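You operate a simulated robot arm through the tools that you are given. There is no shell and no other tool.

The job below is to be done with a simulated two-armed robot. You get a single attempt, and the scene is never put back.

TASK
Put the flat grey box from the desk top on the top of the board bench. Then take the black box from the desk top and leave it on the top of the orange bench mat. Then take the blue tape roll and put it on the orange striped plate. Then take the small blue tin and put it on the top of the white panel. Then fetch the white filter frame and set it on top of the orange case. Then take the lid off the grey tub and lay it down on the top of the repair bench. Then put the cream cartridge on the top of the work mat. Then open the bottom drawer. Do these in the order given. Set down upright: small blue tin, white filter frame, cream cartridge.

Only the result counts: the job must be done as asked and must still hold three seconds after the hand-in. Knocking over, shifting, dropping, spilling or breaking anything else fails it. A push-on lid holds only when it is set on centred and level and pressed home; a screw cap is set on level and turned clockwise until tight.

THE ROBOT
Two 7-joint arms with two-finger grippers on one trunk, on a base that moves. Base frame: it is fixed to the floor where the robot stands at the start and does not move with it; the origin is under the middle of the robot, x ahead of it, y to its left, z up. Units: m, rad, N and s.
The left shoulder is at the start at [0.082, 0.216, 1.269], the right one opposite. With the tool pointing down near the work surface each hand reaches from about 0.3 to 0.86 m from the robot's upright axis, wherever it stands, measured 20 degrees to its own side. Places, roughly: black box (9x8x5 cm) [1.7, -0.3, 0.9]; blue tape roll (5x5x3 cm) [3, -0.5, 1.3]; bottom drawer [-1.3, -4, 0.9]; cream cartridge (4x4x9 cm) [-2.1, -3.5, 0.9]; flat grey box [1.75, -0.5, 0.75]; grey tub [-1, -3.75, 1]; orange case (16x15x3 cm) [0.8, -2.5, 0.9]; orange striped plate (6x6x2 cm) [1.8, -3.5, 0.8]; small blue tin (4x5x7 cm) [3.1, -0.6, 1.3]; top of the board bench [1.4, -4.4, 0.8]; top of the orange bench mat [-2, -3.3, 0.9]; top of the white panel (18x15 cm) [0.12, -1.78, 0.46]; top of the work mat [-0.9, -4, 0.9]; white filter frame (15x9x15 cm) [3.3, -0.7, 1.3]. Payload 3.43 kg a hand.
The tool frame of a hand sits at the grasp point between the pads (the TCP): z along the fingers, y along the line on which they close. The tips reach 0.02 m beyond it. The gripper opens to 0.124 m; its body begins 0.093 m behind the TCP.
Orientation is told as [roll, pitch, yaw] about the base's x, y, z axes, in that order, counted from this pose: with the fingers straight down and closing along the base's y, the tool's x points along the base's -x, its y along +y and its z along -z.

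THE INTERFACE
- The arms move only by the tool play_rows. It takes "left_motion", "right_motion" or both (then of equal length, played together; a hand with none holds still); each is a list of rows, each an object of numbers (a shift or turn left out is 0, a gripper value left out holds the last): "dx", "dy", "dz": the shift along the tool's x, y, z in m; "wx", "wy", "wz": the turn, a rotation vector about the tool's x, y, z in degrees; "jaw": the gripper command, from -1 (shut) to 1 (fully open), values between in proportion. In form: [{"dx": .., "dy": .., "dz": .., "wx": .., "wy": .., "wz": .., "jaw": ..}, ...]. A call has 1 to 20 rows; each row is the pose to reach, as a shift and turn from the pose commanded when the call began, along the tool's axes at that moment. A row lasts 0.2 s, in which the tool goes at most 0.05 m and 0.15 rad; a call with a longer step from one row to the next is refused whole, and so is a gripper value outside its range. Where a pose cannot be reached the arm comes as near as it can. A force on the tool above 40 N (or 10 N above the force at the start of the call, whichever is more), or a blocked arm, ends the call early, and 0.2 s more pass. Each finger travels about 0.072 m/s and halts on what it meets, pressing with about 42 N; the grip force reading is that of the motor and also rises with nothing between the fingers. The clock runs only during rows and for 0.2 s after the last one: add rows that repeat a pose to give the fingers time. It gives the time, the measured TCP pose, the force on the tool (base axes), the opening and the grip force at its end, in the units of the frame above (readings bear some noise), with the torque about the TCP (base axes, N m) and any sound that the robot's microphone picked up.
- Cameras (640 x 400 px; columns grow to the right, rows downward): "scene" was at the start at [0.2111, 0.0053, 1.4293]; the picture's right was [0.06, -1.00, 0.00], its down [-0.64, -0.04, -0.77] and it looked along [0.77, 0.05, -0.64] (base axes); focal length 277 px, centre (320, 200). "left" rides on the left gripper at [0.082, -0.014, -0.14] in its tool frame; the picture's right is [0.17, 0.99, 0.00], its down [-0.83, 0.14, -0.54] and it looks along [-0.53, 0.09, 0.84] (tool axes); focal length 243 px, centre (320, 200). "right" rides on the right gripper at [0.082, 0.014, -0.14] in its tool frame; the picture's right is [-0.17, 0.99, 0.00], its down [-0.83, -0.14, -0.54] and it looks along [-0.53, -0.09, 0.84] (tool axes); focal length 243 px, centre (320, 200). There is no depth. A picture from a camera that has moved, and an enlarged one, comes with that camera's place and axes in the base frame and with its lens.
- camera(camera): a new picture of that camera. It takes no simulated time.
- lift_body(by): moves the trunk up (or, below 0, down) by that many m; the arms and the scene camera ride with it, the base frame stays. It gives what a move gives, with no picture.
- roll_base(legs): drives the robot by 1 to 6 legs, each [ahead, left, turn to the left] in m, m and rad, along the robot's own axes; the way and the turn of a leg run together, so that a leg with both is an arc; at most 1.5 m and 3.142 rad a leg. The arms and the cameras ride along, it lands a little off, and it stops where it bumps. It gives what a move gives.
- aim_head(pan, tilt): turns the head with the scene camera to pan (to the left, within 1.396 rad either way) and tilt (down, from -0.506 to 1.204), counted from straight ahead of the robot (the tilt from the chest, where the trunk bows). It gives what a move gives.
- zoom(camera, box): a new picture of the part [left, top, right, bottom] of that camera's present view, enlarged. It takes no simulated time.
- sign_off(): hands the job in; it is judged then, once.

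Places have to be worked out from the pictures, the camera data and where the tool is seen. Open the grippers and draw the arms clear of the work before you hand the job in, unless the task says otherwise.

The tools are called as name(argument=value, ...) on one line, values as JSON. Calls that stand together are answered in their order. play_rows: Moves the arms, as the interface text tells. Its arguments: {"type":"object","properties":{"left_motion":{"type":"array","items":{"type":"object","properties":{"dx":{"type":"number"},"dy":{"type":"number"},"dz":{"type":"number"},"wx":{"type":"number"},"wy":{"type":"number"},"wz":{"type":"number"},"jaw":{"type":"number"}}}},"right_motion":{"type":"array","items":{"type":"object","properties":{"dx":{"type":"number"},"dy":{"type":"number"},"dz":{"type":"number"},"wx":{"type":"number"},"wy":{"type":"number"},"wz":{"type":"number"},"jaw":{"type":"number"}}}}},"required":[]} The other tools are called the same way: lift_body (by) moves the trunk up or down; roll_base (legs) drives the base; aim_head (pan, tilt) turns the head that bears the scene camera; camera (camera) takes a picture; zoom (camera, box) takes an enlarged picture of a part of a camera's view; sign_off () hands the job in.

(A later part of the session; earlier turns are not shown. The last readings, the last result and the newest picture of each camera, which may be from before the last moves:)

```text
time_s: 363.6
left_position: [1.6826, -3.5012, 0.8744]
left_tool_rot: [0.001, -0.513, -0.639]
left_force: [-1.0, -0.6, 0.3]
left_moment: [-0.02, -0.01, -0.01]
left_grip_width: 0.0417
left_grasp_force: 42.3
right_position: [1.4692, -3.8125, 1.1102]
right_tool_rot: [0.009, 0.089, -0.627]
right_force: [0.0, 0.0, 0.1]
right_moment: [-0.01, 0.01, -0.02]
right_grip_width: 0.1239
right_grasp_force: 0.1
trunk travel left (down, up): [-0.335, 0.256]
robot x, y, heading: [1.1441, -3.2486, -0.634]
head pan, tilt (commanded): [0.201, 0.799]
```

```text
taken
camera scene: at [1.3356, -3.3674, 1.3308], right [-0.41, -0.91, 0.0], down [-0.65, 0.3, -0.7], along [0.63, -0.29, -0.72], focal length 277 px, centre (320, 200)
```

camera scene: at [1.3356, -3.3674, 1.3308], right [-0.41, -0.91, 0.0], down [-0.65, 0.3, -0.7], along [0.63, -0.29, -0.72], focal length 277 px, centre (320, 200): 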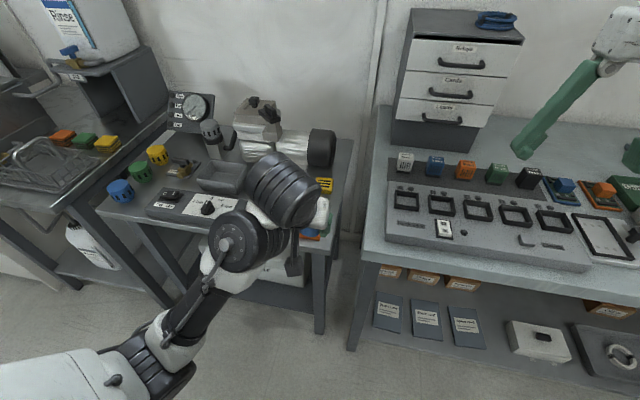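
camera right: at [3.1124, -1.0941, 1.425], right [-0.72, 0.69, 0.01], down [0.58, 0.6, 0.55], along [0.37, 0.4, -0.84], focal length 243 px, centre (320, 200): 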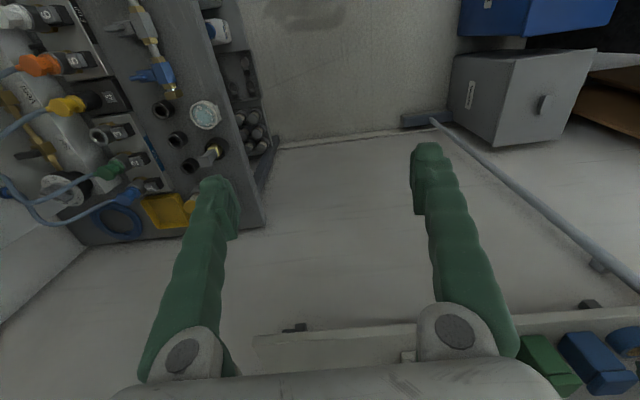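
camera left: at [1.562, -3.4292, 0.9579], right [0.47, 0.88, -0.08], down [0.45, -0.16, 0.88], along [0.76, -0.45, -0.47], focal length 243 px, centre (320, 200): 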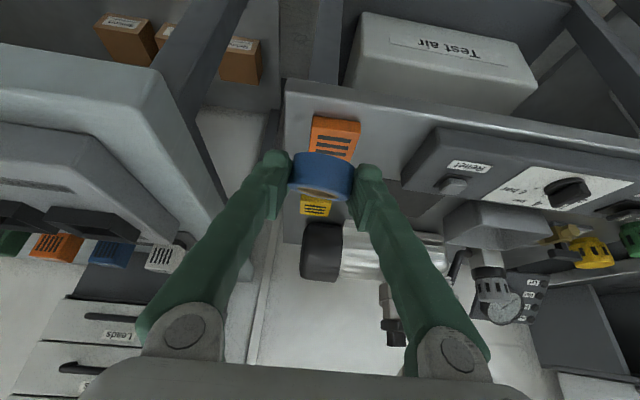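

Lowering the trunk made the left hand sink and pitch again, though without contact. I raise it 8 cm first, then restore the tilt.

play_rows(left_motion=[{"dx": -0.0131, "dz": -0.0232}, {"dx": -0.0262, "dz": -0.0465}, {"dx": -0.0393, "dz": -0.0697}, {"dx": -0.0393, "dz": -0.0697}])

play_rows(left_motion=[{"wy": -7}, {"wy": -14}, {"wy": -20.8}, {"wy": -20.8}])

camera(camera="left")

```text
time_s: 364.6
left_position: [1.7094, -3.5074, 0.8875]
left_tool_rot: [0.002, -0.514, -0.638]
left_force: [-0.3, -0.9, -0.6]
left_moment: [-0.02, 0.0, -0.03]
left_grip_width: 0.0412
left_grasp_force: 41.9
left hand out of reach, approached as far as the arm can: row 1, 2, 3, 4
right_position: [1.4694, -3.8132, 1.1099]
right_tool_rot: [0.009, 0.09, -0.626]
right_force: [0.1, -0.8, -0.3]
right_moment: [-0.01, 0.05, -0.01]
right_grip_width: 0.124
right_grasp_force: 0.0
trunk travel left (down, up): [-0.335, 0.256]
robot x, y, heading: [1.1435, -3.2489, -0.628]
head pan, tilt (commanded): [0.201, 0.799]
```

```text
time_s: 365.6
left_position: [1.7096, -3.5085, 0.8858]
left_tool_rot: [0.004, -0.876, -0.641]
left_force: [0.1, 0.3, -0.1]
left_moment: [-0.03, 0.01, -0.03]
left_grip_width: 0.0412
left_grasp_force: 41.5
right_position: [1.4692, -3.8129, 1.1095]
right_tool_rot: [0.009, 0.09, -0.627]
right_force: [0.1, -0.8, 0.4]
right_moment: [0.07, -0.02, 0.01]
right_grip_width: 0.1239
right_grasp_force: 0.1
trunk travel left (down, up): [-0.335, 0.256]
robot x, y, heading: [1.142, -3.2454, -0.631]
head pan, tilt (commanded): [0.201, 0.799]
```

```text
taken
camera left: at [1.5723, -3.424, 0.9147], right [0.5, 0.86, -0.13], down [0.18, 0.04, 0.98], along [0.85, -0.52, -0.13], focal length 243 px, centre (320, 200)
```

left: 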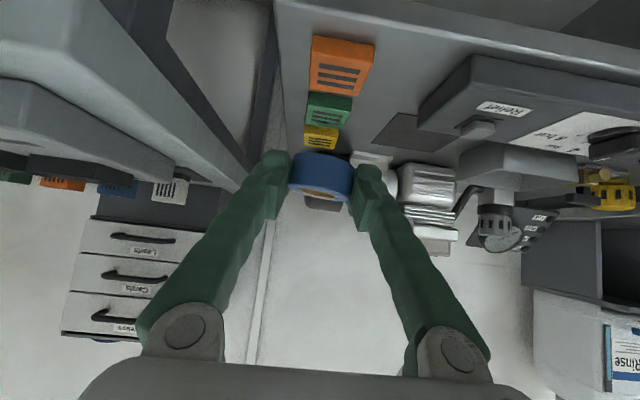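

The arm is folded near its minimum reach because the trunk is too low. I raise the trunk 0.18 m (the hand rides up) and then will lower only the arm.

lift_body(by=0.18)

camera(camera="left")

```text
time_s: 367.6
left_position: [1.7099, -3.507, 1.0666]
left_tool_rot: [0.004, -0.875, -0.638]
left_force: [0.1, 0.1, -0.4]
left_moment: [-0.03, 0.0, 0.0]
left_grip_width: 0.0413
left_grasp_force: 41.9
right_position: [1.4699, -3.8116, 1.2884]
right_tool_rot: [0.006, 0.09, -0.627]
right_force: [-0.4, 0.7, -0.9]
right_moment: [0.01, -0.01, -0.01]
right_grip_width: 0.124
right_grasp_force: 0.1
trunk travel left (down, up): [-0.515, 0.076]
robot x, y, heading: [1.1427, -3.2508, -0.628]
head pan, tilt (commanded): [0.201, 0.799]
```

```text
taken
camera left: at [1.573, -3.4236, 1.0942], right [0.5, 0.86, -0.13], down [0.18, 0.04, 0.98], along [0.85, -0.52, -0.13], focal length 243 px, centre (320, 200)
```

left: 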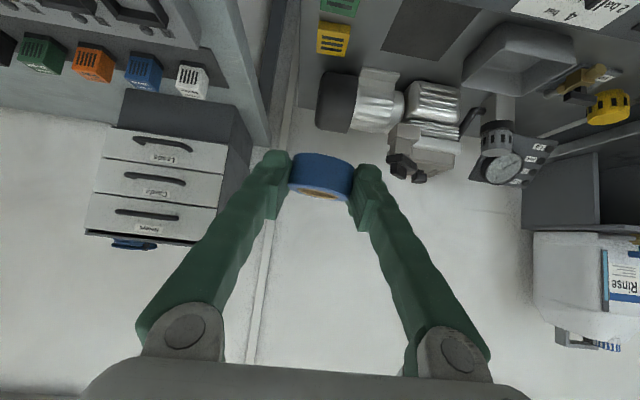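

Re-triangulating: the plate top is at z≈0.755 and its centre near (1.757, -3.535). I move over it and lower the roll to about 5 cm above.

play_rows(left_motion=[{"dx": -0.0308, "dy": 0.0042, "dz": 0.0368}, {"dx": 0.0045, "dy": 0.0042, "dz": 0.0663}, {"dx": 0.0398, "dy": 0.0042, "dz": 0.0958}, {"dx": 0.0751, "dy": 0.0042, "dz": 0.1253}, {"dx": 0.1104, "dy": 0.0042, "dz": 0.1548}, {"dx": 0.1496, "dy": 0.0042, "dz": 0.1874}, {"dx": 0.1496, "dy": 0.0042, "dz": 0.1874}])

camera(camera="left")

zoom(camera="scene", box=[230, 160, 422, 280])

```text
refused: row 6 steps farther than a row can; nothing moved
```

```text
taken
camera left: at [1.573, -3.4236, 1.0942], right [0.5, 0.86, -0.13], down [0.18, 0.04, 0.98], along [0.85, -0.52, -0.13], focal length 243 px, centre (320, 200)
```

left: 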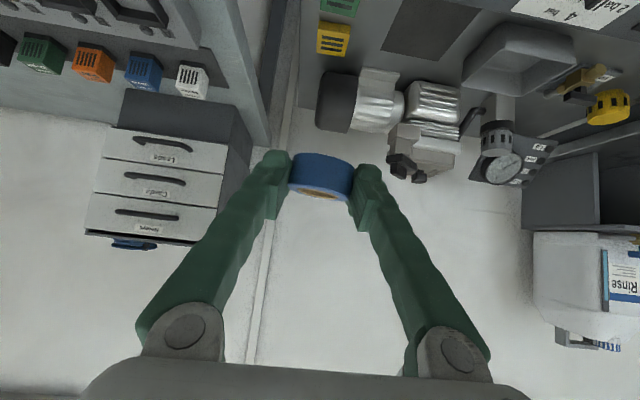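

```text
3.33 times, centred on (326, 220) of scene
camera zoom: at [1.2853, -3.3308, 1.5226], right [-0.41, -0.91, 0.0], down [-0.65, 0.3, -0.7], along [0.63, -0.29, -0.72], focal length 924 px, centre (300, 133)
```

zoom: 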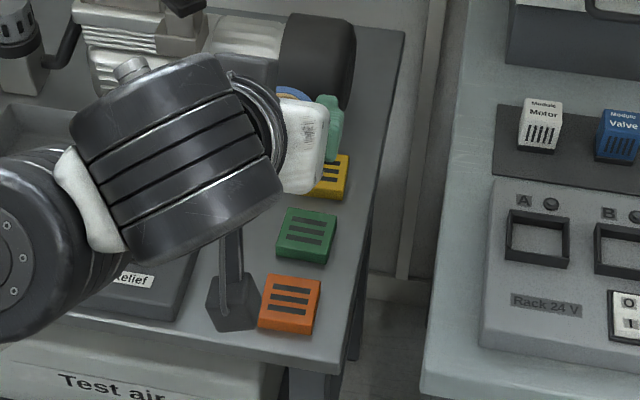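

One step was marginally too long; I resend with finer rows.

play_rows(left_motion=[{"dx": -0.0308, "dy": 0.0035, "dz": 0.0368}, {"dx": 0.0, "dy": 0.0035, "dz": 0.0625}, {"dx": 0.03, "dy": 0.0035, "dz": 0.0876}, {"dx": 0.06, "dy": 0.0035, "dz": 0.1126}, {"dx": 0.09, "dy": 0.0035, "dz": 0.1376}, {"dx": 0.12, "dy": 0.0035, "dz": 0.1626}, {"dx": 0.1496, "dy": 0.0035, "dz": 0.1874}, {"dx": 0.1496, "dy": 0.0035, "dz": 0.1874}])

camera(camera="left")

zoom(camera="scene", box=[230, 160, 422, 280])

```text
time_s: 369.4
left_position: [1.7514, -3.5332, 0.8322]
left_tool_rot: [0.004, -0.875, -0.641]
left_force: [0.8, 0.0, -0.1]
left_moment: [0.0, 0.02, -0.02]
left_grip_width: 0.0411
left_grasp_force: 41.2
right_position: [1.4698, -3.8105, 1.2898]
right_tool_rot: [0.007, 0.089, -0.626]
right_force: [0.2, -0.6, -0.2]
right_moment: [-0.02, 0.0, -0.02]
right_grip_width: 0.124
right_grasp_force: 0.0
trunk travel left (down, up): [-0.515, 0.076]
robot x, y, heading: [1.1428, -3.2475, -0.632]
head pan, tilt (commanded): [0.201, 0.799]
```

```text
taken
camera left: at [1.6151, -3.4483, 0.8606], right [0.5, 0.86, -0.13], down [0.18, 0.04, 0.98], along [0.85, -0.52, -0.13], focal length 243 px, centre (320, 200)
```

left: 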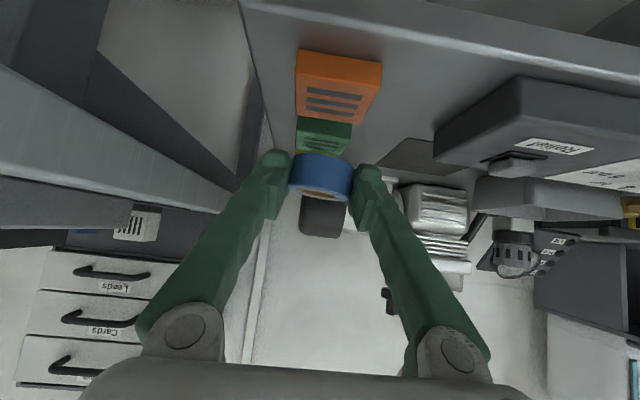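

```text
3.33 times, centred on (326, 220) of scene
camera zoom: at [1.2851, -3.3303, 1.5229], right [-0.41, -0.91, 0.0], down [-0.65, 0.3, -0.7], along [0.63, -0.29, -0.72], focal length 924 px, centre (300, 133)
```

zoom: 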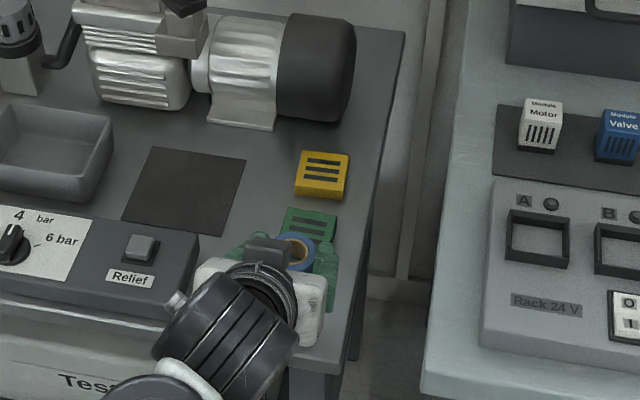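

I zoom the left view to fix the plate's position relative to the held roll.

zoom(camera="left", box=[240, 30, 440, 155])

```text
3.20 times, centred on (340, 92) of left
camera zoom: at [1.6151, -3.4483, 0.8606], right [0.5, 0.86, -0.13], down [0.18, 0.04, 0.98], along [0.85, -0.52, -0.13], focal length 776 px, centre (256, 544)
```

zoom: 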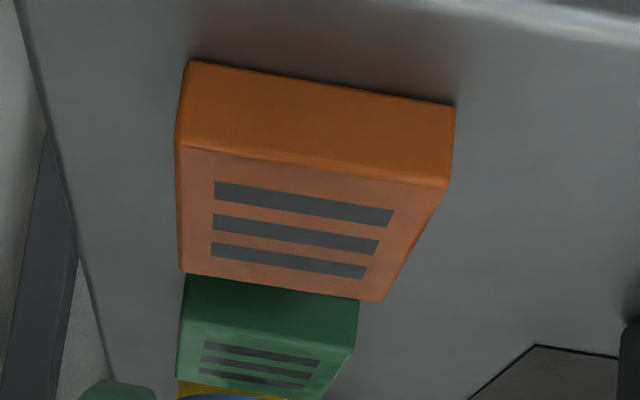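

The two cameras disagree by ~2 cm in depth, so I lower closer (tape bottom ~2–3 cm above the plate) and compare directly.

play_rows(left_motion=[{"dx": 0.0115, "dz": 0.0096}, {"dx": 0.021, "dz": 0.0176}, {"dx": 0.021, "dz": 0.0176}])

zoom(camera="left", box=[240, 80, 400, 205])

```text
time_s: 370.2
left_position: [1.7501, -3.5329, 0.8036]
left_tool_rot: [0.003, -0.875, -0.638]
left_force: [1.5, -0.3, -0.5]
left_moment: [0.0, 0.01, -0.01]
left_grip_width: 0.0413
left_grasp_force: 41.9
right_position: [1.4695, -3.8116, 1.2891]
right_tool_rot: [0.007, 0.09, -0.627]
right_force: [0.5, -0.2, 0.5]
right_moment: [0.02, -0.03, -0.03]
right_grip_width: 0.1241
right_grasp_force: 0.0
trunk travel left (down, up): [-0.515, 0.076]
robot x, y, heading: [1.1418, -3.2471, -0.63]
head pan, tilt (commanded): [0.201, 0.799]
```

```text
3.20 times, centred on (320, 142) of left
camera zoom: at [1.6141, -3.4488, 0.8324], right [0.5, 0.86, -0.13], down [0.18, 0.04, 0.98], along [0.85, -0.52, -0.13], focal length 776 px, centre (320, 384)
```

zoom: 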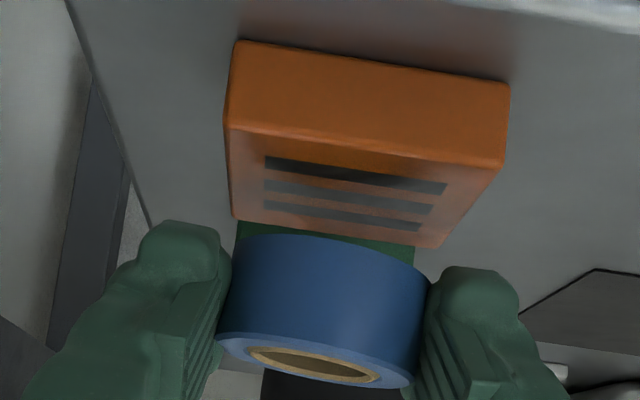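

Using the vertical baseline, the plate top is at z≈0.771 and its centre is right below the TCP while the roll is ~1.1 cm ahead. I draw back 1.15 cm and lower in millimetre steps to contact.

play_rows(left_motion=[{"dx": 0.0074, "dy": 0.0015, "dz": -0.0088}, {"dx": 0.0097, "dy": 0.0015, "dz": -0.0069}, {"dx": 0.012, "dy": 0.0015, "dz": -0.005}, {"dx": 0.0143, "dy": 0.0015, "dz": -0.003}, {"dx": 0.0166, "dy": 0.0015, "dz": -0.0011}])

zoom(camera="left", box=[240, 80, 400, 205])

```text
time_s: 371.4
left_position: [1.7423, -3.5254, 0.7925]
left_tool_rot: [0.003, -0.877, -0.641]
left_force: [0.1, -0.7, 0.5]
left_moment: [0.02, 0.01, -0.01]
left_grip_width: 0.0413
left_grasp_force: 42.3
right_position: [1.4688, -3.8113, 1.2888]
right_tool_rot: [0.01, 0.089, -0.627]
right_force: [0.0, 0.2, 0.0]
right_moment: [0.01, 0.02, 0.04]
right_grip_width: 0.1236
right_grasp_force: 0.0
trunk travel left (down, up): [-0.515, 0.076]
robot x, y, heading: [1.1398, -3.2486, -0.627]
head pan, tilt (commanded): [0.201, 0.799]
```

```text
3.20 times, centred on (320, 142) of left
camera zoom: at [1.6056, -3.4412, 0.8207], right [0.5, 0.86, -0.12], down [0.18, 0.04, 0.98], along [0.85, -0.52, -0.13], focal length 776 px, centre (320, 384)
```

zoom: 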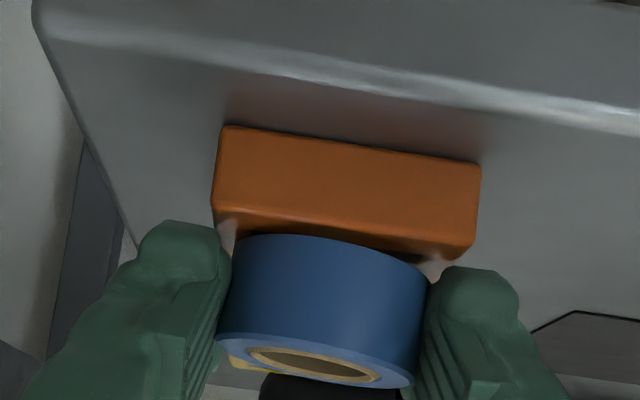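

The roll is just above the plate and centred on it. I lower further until contact.

play_rows(left_motion=[{"dx": 0.0023, "dz": 0.0019}, {"dx": 0.0046, "dz": 0.0038}, {"dx": 0.0069, "dz": 0.0058}, {"dx": 0.0092, "dz": 0.0077}, {"dx": 0.0115, "dz": 0.0096}])

zoom(camera="left", box=[240, 80, 400, 205])

```text
time_s: 372.4
left_position: [1.7471, -3.5304, 0.7901]
left_tool_rot: [-0.009, -0.898, -0.63]
left_force: [-5.2, 4.9, 22.1]
left_moment: [0.2, -0.04, 0.07]
left_grip_width: 0.0413
left_grasp_force: 42.2
right_position: [1.4686, -3.8113, 1.2897]
right_tool_rot: [0.009, 0.088, -0.626]
right_force: [-0.2, -0.4, -0.3]
right_moment: [0.01, 0.03, -0.01]
right_grip_width: 0.1241
right_grasp_force: 0.0
trunk travel left (down, up): [-0.515, 0.076]
robot x, y, heading: [1.1443, -3.2469, -0.626]
head pan, tilt (commanded): [0.201, 0.799]
stopped in row 5 (left hand): the force on the tool passed its limit at 42 N (the readings are from after the stop); the commanded pose is now the measured one
```

```text
3.20 times, centred on (320, 142) of left
camera zoom: at [1.609, -3.445, 0.8149], right [0.5, 0.85, -0.14], down [0.16, 0.06, 0.98], along [0.85, -0.52, -0.11], focal length 776 px, centre (320, 384)
```

zoom: 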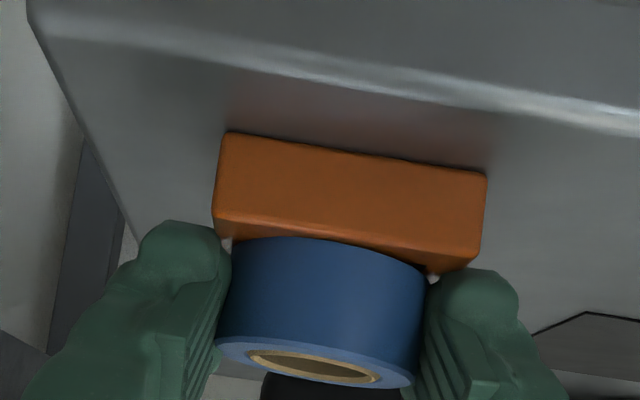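

The roll rests on the plate. I open the jaws and check before withdrawing.

play_rows(left_motion=[{"dx": -0.0008, "dz": -0.0006, "jaw": -0.3}, {"dx": -0.0008, "dz": -0.0006, "jaw": -0.1}, {"dx": -0.0008, "dz": -0.0006, "jaw": 0.1}, {"dx": -0.0008, "dz": -0.0006, "jaw": 0.25}, {"dx": -0.0008, "dz": -0.0006, "jaw": 0.25}])

camera(camera="left")

```text
time_s: 373.6
left_position: [1.746, -3.5269, 0.7865]
left_tool_rot: [-0.003, -0.887, -0.634]
left_force: [0.1, -0.5, -0.1]
left_moment: [0.0, 0.02, 0.02]
left_grip_width: 0.0773
left_grasp_force: 0.1
right_position: [1.4699, -3.8114, 1.2898]
right_tool_rot: [0.006, 0.09, -0.627]
right_force: [0.4, -0.5, -0.5]
right_moment: [0.01, 0.02, 0.0]
right_grip_width: 0.1242
right_grasp_force: 0.1
trunk travel left (down, up): [-0.515, 0.076]
robot x, y, heading: [1.1456, -3.2471, -0.629]
head pan, tilt (commanded): [0.201, 0.799]
```

```text
taken
camera left: at [1.608, -3.443, 0.8128], right [0.5, 0.86, -0.13], down [0.17, 0.05, 0.98], along [0.85, -0.52, -0.12], focal length 243 px, centre (320, 200)
```

left: 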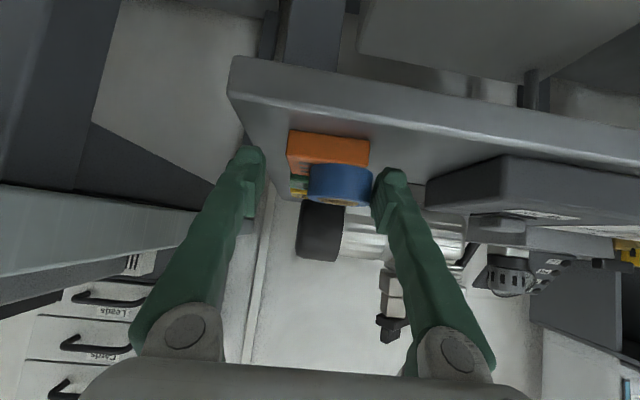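

I zoom to verify how the roll sits relative to the plate.

zoom(camera="left", box=[240, 80, 400, 205])

zoom(camera="scene", box=[230, 160, 422, 280])

```text
3.20 times, centred on (320, 142) of left
camera zoom: at [1.608, -3.443, 0.8128], right [0.5, 0.86, -0.13], down [0.17, 0.05, 0.98], along [0.85, -0.52, -0.12], focal length 776 px, centre (320, 384)
```

zoom: 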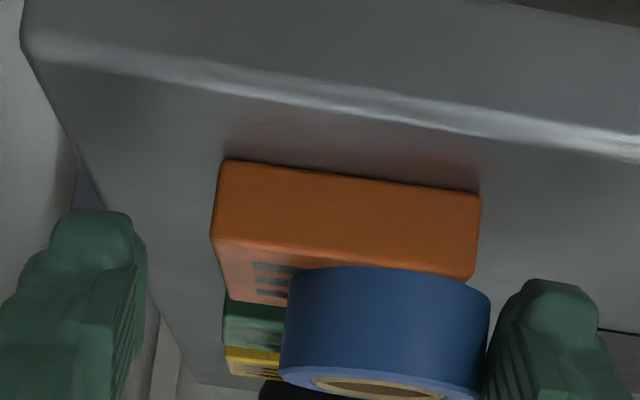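

```text
3.33 times, centred on (326, 220) of scene
camera zoom: at [1.2848, -3.33, 1.5228], right [-0.41, -0.91, 0.0], down [-0.65, 0.3, -0.7], along [0.63, -0.29, -0.72], focal length 924 px, centre (300, 133)
```

zoom: 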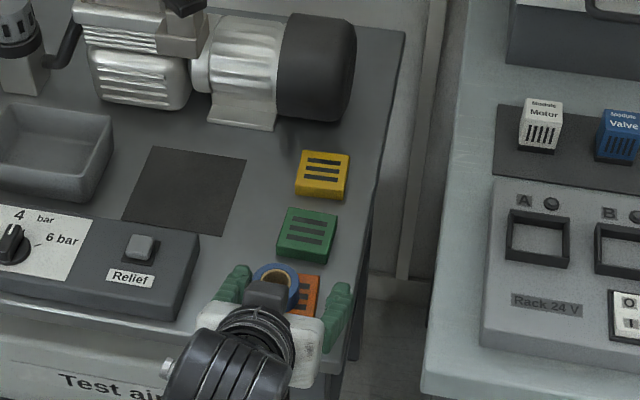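

The roll followed one finger and sits ~1.5 cm off-centre to the left (still on the plate). I raise the tips above the plate level and nudge the roll right with the left finger.

play_rows(left_motion=[{"dx": -0.005, "dz": -0.0041}, {"dx": -0.0101, "dz": -0.0082}, {"dx": -0.0101, "dy": -0.005, "dz": -0.0082}, {"dx": -0.0101, "dy": -0.01, "dz": -0.0082}, {"dx": -0.0101, "dy": -0.015, "dz": -0.0082}, {"dx": -0.0101, "dy": -0.015, "dz": -0.0082}])

zoom(camera="left", box=[240, 80, 400, 205])

zoom(camera="scene", box=[230, 160, 422, 280])

```text
time_s: 375.0
left_position: [1.7371, -3.5391, 0.8009]
left_tool_rot: [-0.003, -0.889, -0.633]
left_force: [0.7, -0.9, -1.0]
left_moment: [0.0, 0.0, 0.0]
left_grip_width: 0.0774
left_grasp_force: 0.1
right_position: [1.4693, -3.8123, 1.2911]
right_tool_rot: [0.007, 0.088, -0.625]
right_force: [-1.1, -0.3, -0.6]
right_moment: [0.04, -0.01, 0.0]
right_grip_width: 0.1244
right_grasp_force: 0.0
trunk travel left (down, up): [-0.515, 0.076]
robot x, y, heading: [1.1449, -3.2491, -0.626]
head pan, tilt (commanded): [0.201, 0.799]
```

```text
3.20 times, centred on (320, 142) of left
camera zoom: at [1.5993, -3.4554, 0.8259], right [0.5, 0.86, -0.13], down [0.17, 0.05, 0.98], along [0.85, -0.52, -0.12], focal length 776 px, centre (320, 384)
```

zoom: 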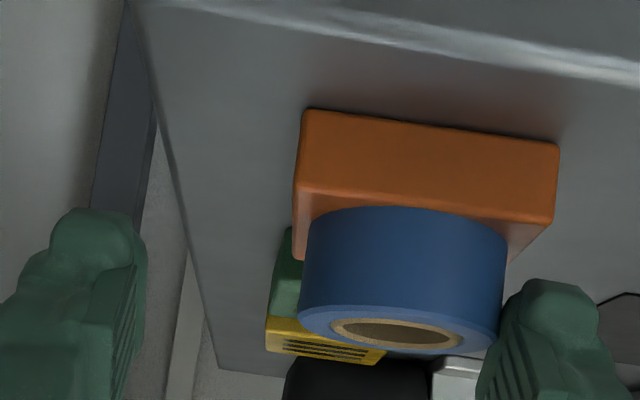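

```text
3.33 times, centred on (326, 220) of scene
camera zoom: at [1.2849, -3.3304, 1.5228], right [-0.41, -0.91, 0.0], down [-0.65, 0.3, -0.7], along [0.63, -0.29, -0.72], focal length 924 px, centre (300, 133)
```

zoom: 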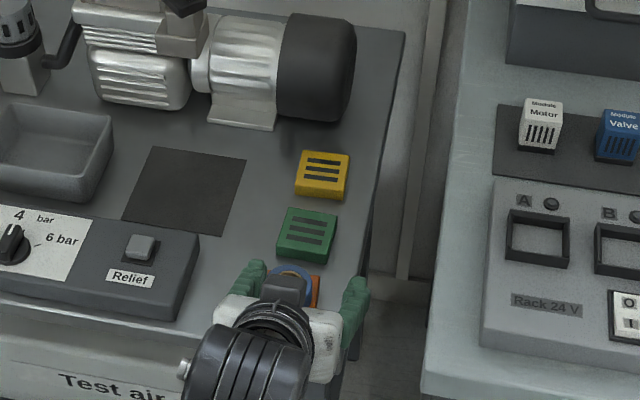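

Now the roll is centred on the plate laterally. I free the finger slightly and withdraw backwards along the tool axis.

play_rows(left_motion=[{"dy": 0.005}, {"dy": 0.006, "dz": -0.03}, {"dy": 0.006, "dz": -0.07}, {"dy": 0.006, "dz": -0.11}, {"dy": 0.006, "dz": -0.15}, {"dy": 0.006, "dz": -0.15}])

zoom(camera="left", box=[200, 60, 440, 210])

zoom(camera="scene", box=[230, 160, 422, 280])

```text
time_s: 376.4
left_position: [1.6471, -3.4655, 0.8946]
left_tool_rot: [-0.005, -0.886, -0.634]
left_force: [-0.6, -0.2, 0.0]
left_moment: [-0.02, 0.02, -0.02]
left_grip_width: 0.0774
left_grasp_force: 0.0
right_position: [1.4698, -3.8123, 1.2903]
right_tool_rot: [0.008, 0.092, -0.627]
right_force: [0.4, 0.5, -1.3]
right_moment: [0.0, -0.02, 0.0]
right_grip_width: 0.1242
right_grasp_force: 0.0
trunk travel left (down, up): [-0.515, 0.076]
robot x, y, heading: [1.1452, -3.2435, -0.628]
head pan, tilt (commanded): [0.201, 0.799]
```

```text
2.67 times, centred on (320, 135) of left
camera zoom: at [1.51, -3.3802, 0.921], right [0.5, 0.85, -0.13], down [0.17, 0.05, 0.98], along [0.85, -0.52, -0.12], focal length 647 px, centre (320, 373)
```

zoom: 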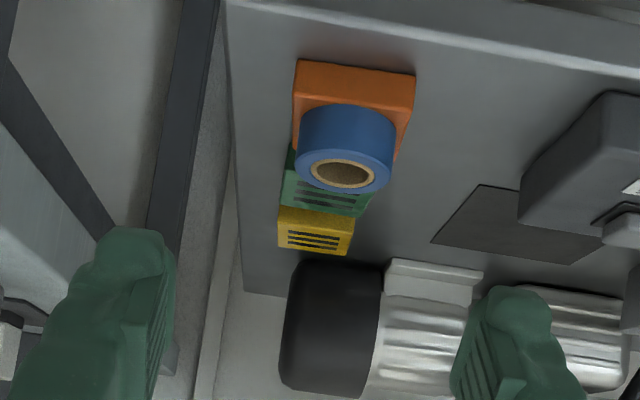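

```text
3.33 times, centred on (326, 220) of scene
camera zoom: at [1.2855, -3.3306, 1.5227], right [-0.41, -0.91, 0.0], down [-0.65, 0.3, -0.7], along [0.63, -0.29, -0.72], focal length 924 px, centre (300, 133)
```

zoom: 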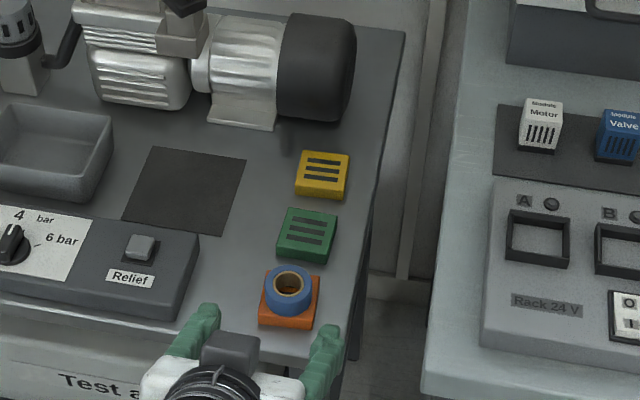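

Step 3 is done: the roll sits on the orange striped plate. I raise the left hand forward-up to a safe travel height.

play_rows(left_motion=[{"dx": -0.0436, "dz": -0.0098}, {"dx": -0.0897, "dz": -0.0086}, {"dx": -0.1358, "dz": -0.0075}, {"dx": -0.1834, "dz": -0.0204}, {"dx": -0.2183, "dz": -0.0488}, {"dx": -0.2531, "dz": -0.0773}, {"dx": -0.288, "dz": -0.1057}, {"dx": -0.3229, "dz": -0.1341}, {"dx": -0.3578, "dz": -0.1626}])

roll_base(legs=[[0, 0, 1.6], [1.45, 0, 0], [0.42, 0, 0]])

```text
time_s: 377.2
left_position: [1.6437, -3.4056, 0.8584]
left_tool_rot: [0.153, -0.645, -0.768]
left_force: [0.0, 0.2, -0.8]
left_moment: [-0.01, 0.0, -0.01]
left_grip_width: 0.0773
left_grasp_force: 0.0
right_position: [1.4694, -3.8101, 1.29]
right_tool_rot: [0.007, 0.089, -0.627]
right_force: [-0.8, -0.1, -0.1]
right_moment: [0.0, -0.05, 0.04]
right_grip_width: 0.124
right_grasp_force: 0.1
trunk travel left (down, up): [-0.515, 0.076]
robot x, y, heading: [1.141, -3.2482, -0.626]
head pan, tilt (commanded): [0.201, 0.799]
stopped in row 3 (left hand): the arm was blocked; the commanded pose is now the measured one
```

```text
time_s: 394.5
left_position: [2.2945, -1.128, 0.86]
left_tool_rot: [0.155, -0.647, 0.88]
left_force: [0.9, 0.3, 0.3]
left_moment: [0.02, 0.01, 0.04]
left_grip_width: 0.0774
left_grasp_force: 0.1
right_position: [2.7122, -1.2739, 1.2909]
right_tool_rot: [0.009, 0.09, 1.02]
right_force: [-0.1, 0.4, 0.6]
right_moment: [0.0, 0.0, -0.01]
right_grip_width: 0.1238
right_grasp_force: 0.1
trunk travel left (down, up): [-0.515, 0.076]
robot x, y, heading: [2.174, -1.6444, 1.015]
head pan, tilt (commanded): [0.201, 0.799]
```

The arm reported "blocked" and stopped with the left hand low before the base drove. I must check that nothing was disturbed and look at the arm's state.

camera(camera="left")

aim_head(pan=0.3, tilt=0.8)

camera(camera="scene")

```text
taken
camera left: at [2.2276, -1.2638, 0.9203], right [-0.89, 0.45, 0.02], down [0.17, 0.29, 0.94], along [0.42, 0.85, -0.33], focal length 243 px, centre (320, 200)
```

left: 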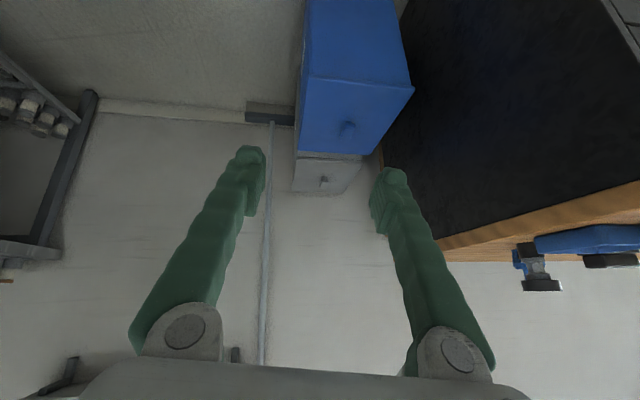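

```text
time_s: 395.1
left_position: [2.2941, -1.1283, 0.8591]
left_tool_rot: [0.154, -0.641, 0.88]
left_force: [0.3, 0.0, -0.6]
left_moment: [0.0, 0.01, 0.01]
left_grip_width: 0.0774
left_grasp_force: 0.0
right_position: [2.7132, -1.2721, 1.29]
right_tool_rot: [0.008, 0.089, 1.019]
right_force: [0.1, -0.1, 0.9]
right_moment: [-0.02, -0.04, 0.0]
right_grip_width: 0.1241
right_grasp_force: 0.1
trunk travel left (down, up): [-0.515, 0.076]
robot x, y, heading: [2.1728, -1.6415, 1.018]
head pan, tilt (commanded): [0.3, 0.799]
```

```text
taken
camera scene: at [2.2387, -1.4897, 1.5228], right [0.97, -0.25, 0.0], down [-0.18, -0.69, -0.7], along [0.17, 0.67, -0.72], focal length 277 px, centre (320, 200)
```

scene: 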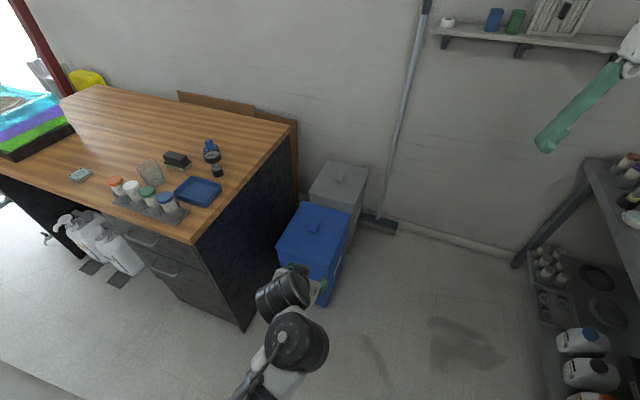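

Nothing here was touched. I unfold the left arm carefully: forward and up while restoring the tool orientation.

play_rows(left_motion=[{"dx": -0.028, "dz": 0.005}, {"dx": -0.055, "dz": 0.01}, {"dx": -0.083, "dz": 0.015}, {"dx": -0.11, "dz": 0.02}, {"dx": -0.11, "dz": 0.02}])

```text
time_s: 395.8
left_position: [2.2473, -1.1563, 0.7911]
left_tool_rot: [0.211, -0.439, 0.823]
left_force: [0.0, 0.3, 0.2]
left_moment: [-0.03, -0.02, -0.01]
left_grip_width: 0.0775
left_grasp_force: 0.1
right_position: [2.7125, -1.2734, 1.2901]
right_tool_rot: [0.008, 0.088, 1.019]
right_force: [0.2, -0.2, -0.2]
right_moment: [-0.03, 0.01, 0.03]
right_grip_width: 0.124
right_grasp_force: 0.1
trunk travel left (down, up): [-0.515, 0.076]
robot x, y, heading: [2.1719, -1.6421, 1.014]
head pan, tilt (commanded): [0.3, 0.799]
stopped in row 3 (left hand): the arm was blocked; the commanded pose is now the measured one
```

The arm moved the wrong way and blocked again. I look at the arm posture before trying anything else.

aim_head(pan=0.6, tilt=1.0)

camera(camera="scene")

camera(camera="left")

camera(camera="right")

```text
time_s: 396.6
left_position: [2.2477, -1.1558, 0.7915]
left_tool_rot: [0.211, -0.44, 0.822]
left_force: [-0.6, 0.3, 0.1]
left_moment: [-0.02, 0.03, -0.01]
left_grip_width: 0.0775
left_grasp_force: 0.0
right_position: [2.7124, -1.2733, 1.2902]
right_tool_rot: [0.011, 0.088, 1.018]
right_force: [0.3, 0.7, 0.3]
right_moment: [0.01, 0.0, 0.03]
right_grip_width: 0.1242
right_grasp_force: 0.0
trunk travel left (down, up): [-0.515, 0.076]
robot x, y, heading: [2.1759, -1.6437, 1.017]
head pan, tilt (commanded): [0.6, 1.0]
```

```text
taken
camera scene: at [2.2152, -1.4984, 1.5077], right [1.0, 0.05, 0.0], down [0.04, -0.84, -0.54], along [-0.03, 0.54, -0.84], focal length 277 px, centre (320, 200)
```

scene: 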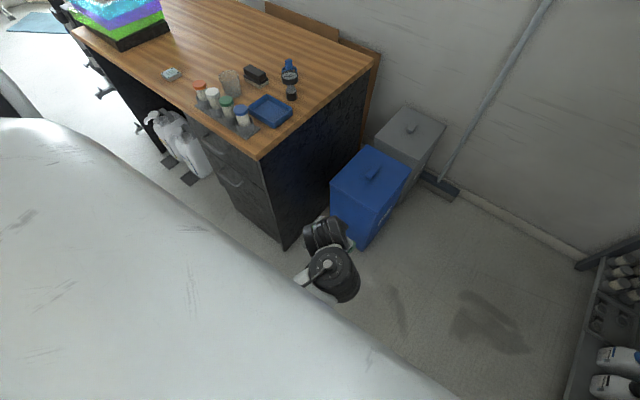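

```text
taken
camera left: at [2.1896, -1.2813, 0.8793], right [-0.87, 0.48, 0.12], down [0.33, 0.39, 0.86], along [0.37, 0.78, -0.5], focal length 243 px, centre (320, 200)
```

left: 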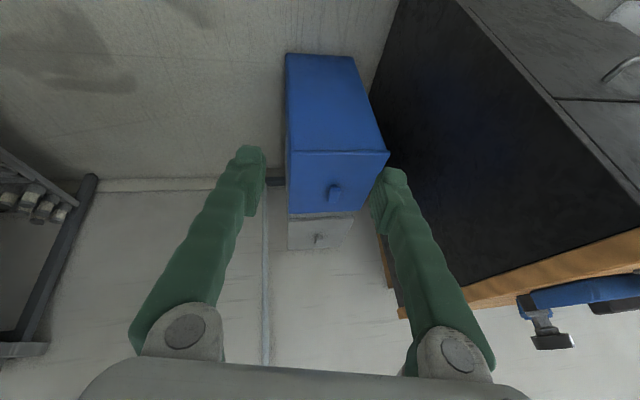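

```text
taken
camera right: at [2.6657, -1.3249, 1.4367], right [-0.75, 0.66, -0.01], down [0.58, 0.67, 0.46], along [0.31, 0.34, -0.89], focal length 243 px, centre (320, 200)
```

right: 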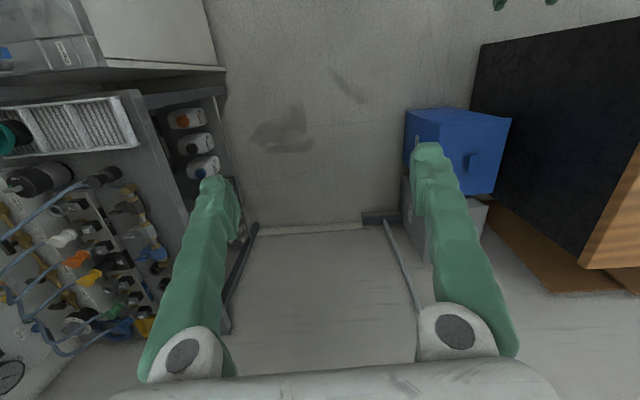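

The forearm is tucked under the chest. I try freeing it by moving outward (to the left) first, in small steps.

play_rows(left_motion=[{"dy": 0.02}, {"dy": 0.04}, {"dy": 0.06}, {"dy": 0.08}])

```text
time_s: 397.6
left_position: [2.1861, -1.1082, 0.8098]
left_tool_rot: [0.205, -0.443, 0.827]
left_force: [-0.2, 0.8, 0.5]
left_moment: [0.0, -0.03, -0.01]
left_grip_width: 0.0777
left_grasp_force: 0.0
right_position: [2.7129, -1.2739, 1.2913]
right_tool_rot: [0.007, 0.086, 1.019]
right_force: [-0.4, 0.3, -0.8]
right_moment: [-0.01, -0.01, 0.0]
right_grip_width: 0.1241
right_grasp_force: 0.1
trunk travel left (down, up): [-0.515, 0.076]
robot x, y, heading: [2.1752, -1.643, 1.02]
head pan, tilt (commanded): [0.6, 1.0]
```

That moved freely. Now I try straight up 0.12 m.

play_rows(left_motion=[{"dx": -0.0129, "dy": 0.0055, "dz": -0.0265}, {"dx": -0.0257, "dy": 0.011, "dz": -0.0531}, {"dx": -0.0386, "dy": 0.0166, "dz": -0.0796}, {"dx": -0.0514, "dy": 0.0221, "dz": -0.1062}])

```text
time_s: 398.4
left_position: [2.1085, -1.0658, 0.8601]
left_tool_rot: [0.417, -0.393, 0.712]
left_force: [-0.9, -0.1, -0.7]
left_moment: [0.0, -0.02, -0.03]
left_grip_width: 0.0774
left_grasp_force: 0.0
left hand out of reach, approached as far as the arm can: row 2, 3
right_position: [2.7108, -1.2726, 1.2899]
right_tool_rot: [0.007, 0.088, 1.019]
right_force: [-0.6, 0.1, 0.3]
right_moment: [-0.01, -0.01, 0.02]
right_grip_width: 0.124
right_grasp_force: 0.1
trunk travel left (down, up): [-0.515, 0.076]
robot x, y, heading: [2.1724, -1.6421, 1.017]
head pan, tilt (commanded): [0.6, 1.0]
stopped in row 3 (left hand): the arm was blocked; the commanded pose is now the measured one
```

Going up is limited in this posture. I try extending forward first to unfold the elbow.

play_rows(left_motion=[{"dx": -0.022, "dy": 0.003, "dz": 0.0114}, {"dx": -0.044, "dy": 0.006, "dz": 0.0228}, {"dx": -0.066, "dy": 0.0095, "dz": 0.0342}, {"dx": -0.088, "dy": 0.0127, "dz": 0.0456}, {"dx": -0.11, "dy": 0.0158, "dz": 0.057}, {"dx": -0.132, "dy": 0.019, "dz": 0.0683}])

```text
time_s: 399.8
left_position: [2.1905, -0.9388, 0.8588]
left_tool_rot: [0.414, -0.394, 0.718]
left_force: [-0.1, 0.6, 0.7]
left_moment: [-0.04, -0.02, 0.0]
left_grip_width: 0.0775
left_grasp_force: 0.0
right_position: [2.7124, -1.2728, 1.289]
right_tool_rot: [0.008, 0.091, 1.02]
right_force: [0.2, -0.2, -0.2]
right_moment: [-0.02, 0.01, -0.02]
right_grip_width: 0.124
right_grasp_force: 0.1
trunk travel left (down, up): [-0.515, 0.076]
robot x, y, heading: [2.1772, -1.6406, 1.016]
head pan, tilt (commanded): [0.6, 1.0]
```

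Forward extension works. Now up again in small steps from this extended position.

play_rows(left_motion=[{"dx": -0.0115, "dy": 0.0111, "dz": -0.0254}, {"dx": -0.023, "dy": 0.0223, "dz": -0.0507}, {"dx": -0.0346, "dy": 0.0334, "dz": -0.0761}, {"dx": -0.0461, "dy": 0.0446, "dz": -0.1014}, {"dx": -0.0576, "dy": 0.0557, "dz": -0.1268}, {"dx": -0.0691, "dy": 0.0669, "dz": -0.1522}])

```text
time_s: 400.5
left_position: [2.2141, -0.9093, 0.9775]
left_tool_rot: [0.634, -0.381, 0.485]
left_force: [0.1, 0.6, 0.1]
left_moment: [0.0, 0.0, -0.01]
left_grip_width: 0.0775
left_grasp_force: 0.1
left hand out of reach, approached as far as the arm can: row 3
right_position: [2.7141, -1.273, 1.2899]
right_tool_rot: [0.007, 0.087, 1.016]
right_force: [-0.5, 0.0, -0.9]
right_moment: [0.01, -0.02, -0.01]
right_grip_width: 0.1243
right_grasp_force: 0.1
trunk travel left (down, up): [-0.515, 0.076]
robot x, y, heading: [2.1753, -1.6431, 1.013]
head pan, tilt (commanded): [0.6, 1.0]
stopped in row 3 (left hand): the arm was blocked; the commanded pose is now the measured one
```

The orientation keeps drifting, suggesting a wrist limit. I rotate the tool back toward plain vertical-down in place to get away from it.

play_rows(left_motion=[{"wx": 4.2, "wy": 4.2, "wz": -3.0}, {"wx": 8.4, "wy": 8.5, "wz": -6.1}, {"wx": 12.6, "wy": 12.7, "wz": -9.1}, {"wx": 16.9, "wy": 17.0, "wz": -12.2}, {"wx": 21.1, "wy": 21.2, "wz": -15.2}, {"wx": 25.3, "wy": 25.5, "wz": -18.3}, {"wx": 29.5, "wy": 29.7, "wz": -21.3}, {"wx": 29.5, "wy": 29.7, "wz": -21.3}])

```text
time_s: 401.1
left_position: [2.1224, -0.8487, 0.9633]
left_tool_rot: [0.629, -0.23, 0.629]
left_force: [-0.3, 0.6, -0.6]
left_moment: [-0.03, 0.0, -0.01]
left_grip_width: 0.0776
left_grasp_force: 0.0
left hand out of reach, approached as far as the arm can: row 1, 2
right_position: [2.7116, -1.2697, 1.2904]
right_tool_rot: [0.006, 0.089, 1.016]
right_force: [-0.3, 0.6, 0.1]
right_moment: [-0.04, -0.06, 0.03]
right_grip_width: 0.1242
right_grasp_force: 0.0
trunk travel left (down, up): [-0.515, 0.076]
robot x, y, heading: [2.172, -1.6365, 1.019]
head pan, tilt (commanded): [0.6, 1.0]
stopped in row 2 (left hand): the arm was blocked; the commanded pose is now the measured one
```

I need to see the arm's actual configuration; I aim the head at it.

aim_head(pan=0.75, tilt=0.7)

camera(camera="scene")

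camera(camera="left")

```text
time_s: 401.9
left_position: [2.1239, -0.8523, 0.9638]
left_tool_rot: [0.63, -0.227, 0.627]
left_force: [0.1, 1.4, 0.1]
left_moment: [-0.01, 0.01, 0.0]
left_grip_width: 0.0777
left_grasp_force: 0.0
right_position: [2.7133, -1.2735, 1.2898]
right_tool_rot: [0.009, 0.088, 1.017]
right_force: [-0.4, -1.2, 0.2]
right_moment: [0.02, 0.05, -0.02]
right_grip_width: 0.1239
right_grasp_force: 0.1
trunk travel left (down, up): [-0.515, 0.076]
robot x, y, heading: [2.1731, -1.639, 1.02]
head pan, tilt (commanded): [0.75, 0.7]
```

```text
taken
camera scene: at [2.202, -1.4855, 1.5311], right [0.98, 0.2, 0.0], down [0.13, -0.63, -0.76], along [-0.15, 0.75, -0.64], focal length 277 px, centre (320, 200)
```

scene: 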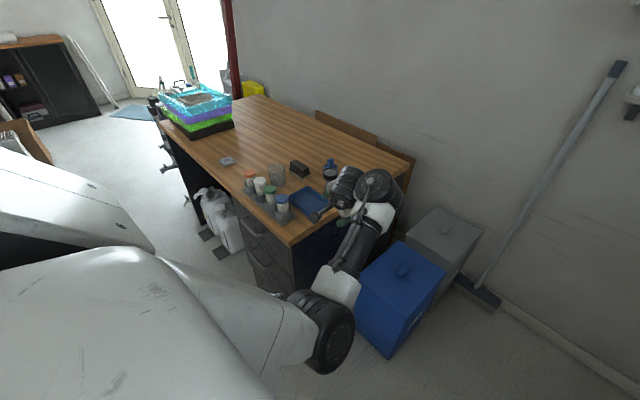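

```text
taken
camera left: at [2.0946, -0.9875, 1.0494], right [-0.7, 0.47, 0.53], down [0.68, 0.24, 0.69], along [0.2, 0.85, -0.49], focal length 243 px, centre (320, 200)
```

left: 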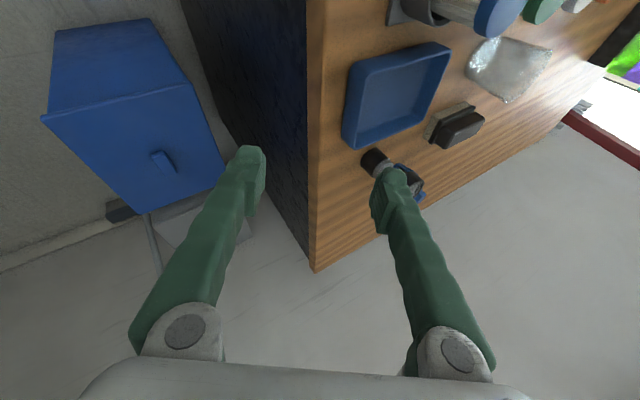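

The elbow has dropped into a low, folded posture and the hand hovers near the desk corner. I back the base away from the desk to have free room before re-posing the arm.

roll_base(legs=[[-0.45, 0, 0]])

camera(camera="scene")

```text
time_s: 405.1
left_position: [1.8849, -1.2365, 0.9636]
left_tool_rot: [0.631, -0.226, 0.627]
left_force: [-0.2, 0.3, 1.2]
left_moment: [0.01, -0.01, 0.0]
left_grip_width: 0.0773
left_grasp_force: 0.2
right_position: [2.4753, -1.6601, 1.2895]
right_tool_rot: [0.01, 0.088, 1.017]
right_force: [0.9, -0.1, 0.0]
right_moment: [0.0, -0.02, 0.03]
right_grip_width: 0.1239
right_grasp_force: 0.0
trunk travel left (down, up): [-0.515, 0.076]
robot x, y, heading: [1.9366, -2.0318, 1.019]
head pan, tilt (commanded): [0.75, 0.7]
```

```text
taken
camera scene: at [1.9635, -1.8715, 1.531], right [0.98, 0.2, 0.0], down [0.13, -0.63, -0.76], along [-0.15, 0.75, -0.64], focal length 277 px, centre (320, 200)
```

scene: 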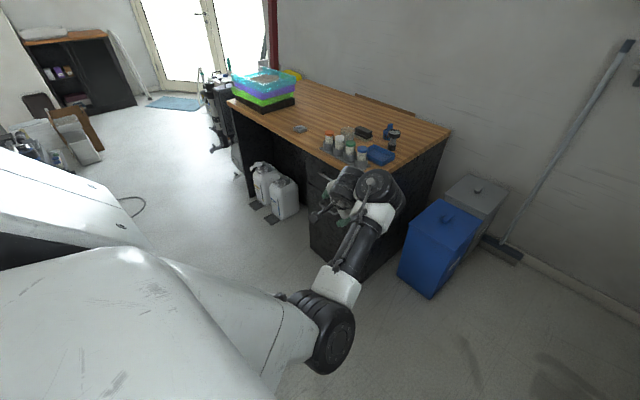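

There's free room here. I try rotating the tool to vertical in finer steps from this spot.

play_rows(left_motion=[{"wx": 3.3, "wy": 1.9, "wz": -1.7}, {"wx": 6.6, "wy": 3.9, "wz": -3.5}, {"wx": 9.9, "wy": 5.8, "wz": -5.2}, {"wx": 13.2, "wy": 7.8, "wz": -7.0}, {"wx": 16.5, "wy": 9.7, "wz": -8.7}, {"wx": 19.8, "wy": 11.6, "wz": -10.5}, {"wx": 23.1, "wy": 13.6, "wz": -12.2}, {"wx": 26.4, "wy": 15.5, "wz": -14.0}, {"wx": 29.7, "wy": 17.5, "wz": -15.7}, {"wx": 33.0, "wy": 19.4, "wz": -17.5}])

camera(camera="scene")

```text
time_s: 405.7
left_position: [1.9418, -1.2156, 1.0321]
left_tool_rot: [0.788, -0.138, 0.441]
left_force: [-0.5, 0.3, 0.6]
left_moment: [-0.01, 0.06, 0.07]
left_grip_width: 0.0773
left_grasp_force: 0.0
right_position: [2.4779, -1.6616, 1.2884]
right_tool_rot: [0.013, 0.088, 1.019]
right_force: [0.4, 0.2, -1.0]
right_moment: [0.02, 0.07, 0.03]
right_grip_width: 0.1237
right_grasp_force: 0.1
trunk travel left (down, up): [-0.515, 0.076]
robot x, y, heading: [1.9342, -2.0273, 1.02]
head pan, tilt (commanded): [0.75, 0.7]
stopped in row 2 (left hand): the arm was blocked; the commanded pose is now the measured one
```

```text
taken
camera scene: at [1.9667, -1.8735, 1.531], right [0.98, 0.2, 0.0], down [0.13, -0.63, -0.77], along [-0.15, 0.75, -0.64], focal length 277 px, centre (320, 200)
```

scene: 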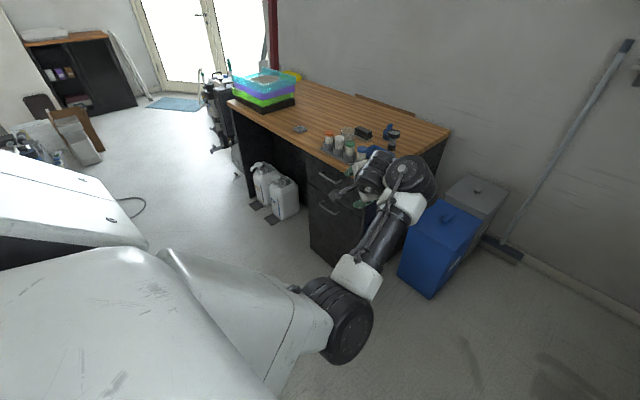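

The arm moves in jumps toward another posture. I try stretching it forward to near-straight, where the elbow can swivel freely.

play_rows(left_motion=[{"dx": -0.0207, "dy": 0.0076, "dz": 0.0117}, {"dx": -0.0414, "dy": 0.0152, "dz": 0.0235}, {"dx": -0.0622, "dy": 0.0228, "dz": 0.0352}, {"dx": -0.0829, "dy": 0.0304, "dz": 0.0469}, {"dx": -0.1036, "dy": 0.038, "dz": 0.0587}])

camera(camera="scene")

```text
time_s: 406.9
left_position: [2.0111, -1.1091, 1.032]
left_tool_rot: [0.779, -0.146, 0.436]
left_force: [-0.3, -0.2, -1.1]
left_moment: [-0.06, -0.02, 0.0]
left_grip_width: 0.0775
left_grasp_force: 0.0
right_position: [2.4754, -1.6608, 1.2902]
right_tool_rot: [0.008, 0.088, 1.017]
right_force: [0.5, 1.1, 0.2]
right_moment: [-0.04, 0.01, 0.02]
right_grip_width: 0.1243
right_grasp_force: 0.2
trunk travel left (down, up): [-0.515, 0.076]
robot x, y, heading: [1.9376, -2.0292, 1.022]
head pan, tilt (commanded): [0.75, 0.7]
```

```text
taken
camera scene: at [1.9634, -1.8717, 1.531], right [0.98, 0.2, 0.0], down [0.13, -0.63, -0.76], along [-0.15, 0.75, -0.64], focal length 277 px, centre (320, 200)
```

scene: 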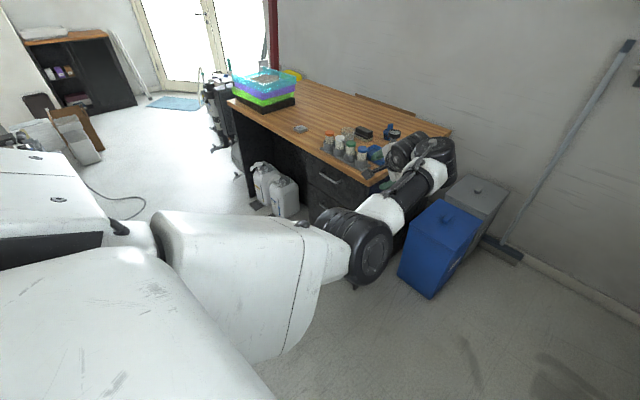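

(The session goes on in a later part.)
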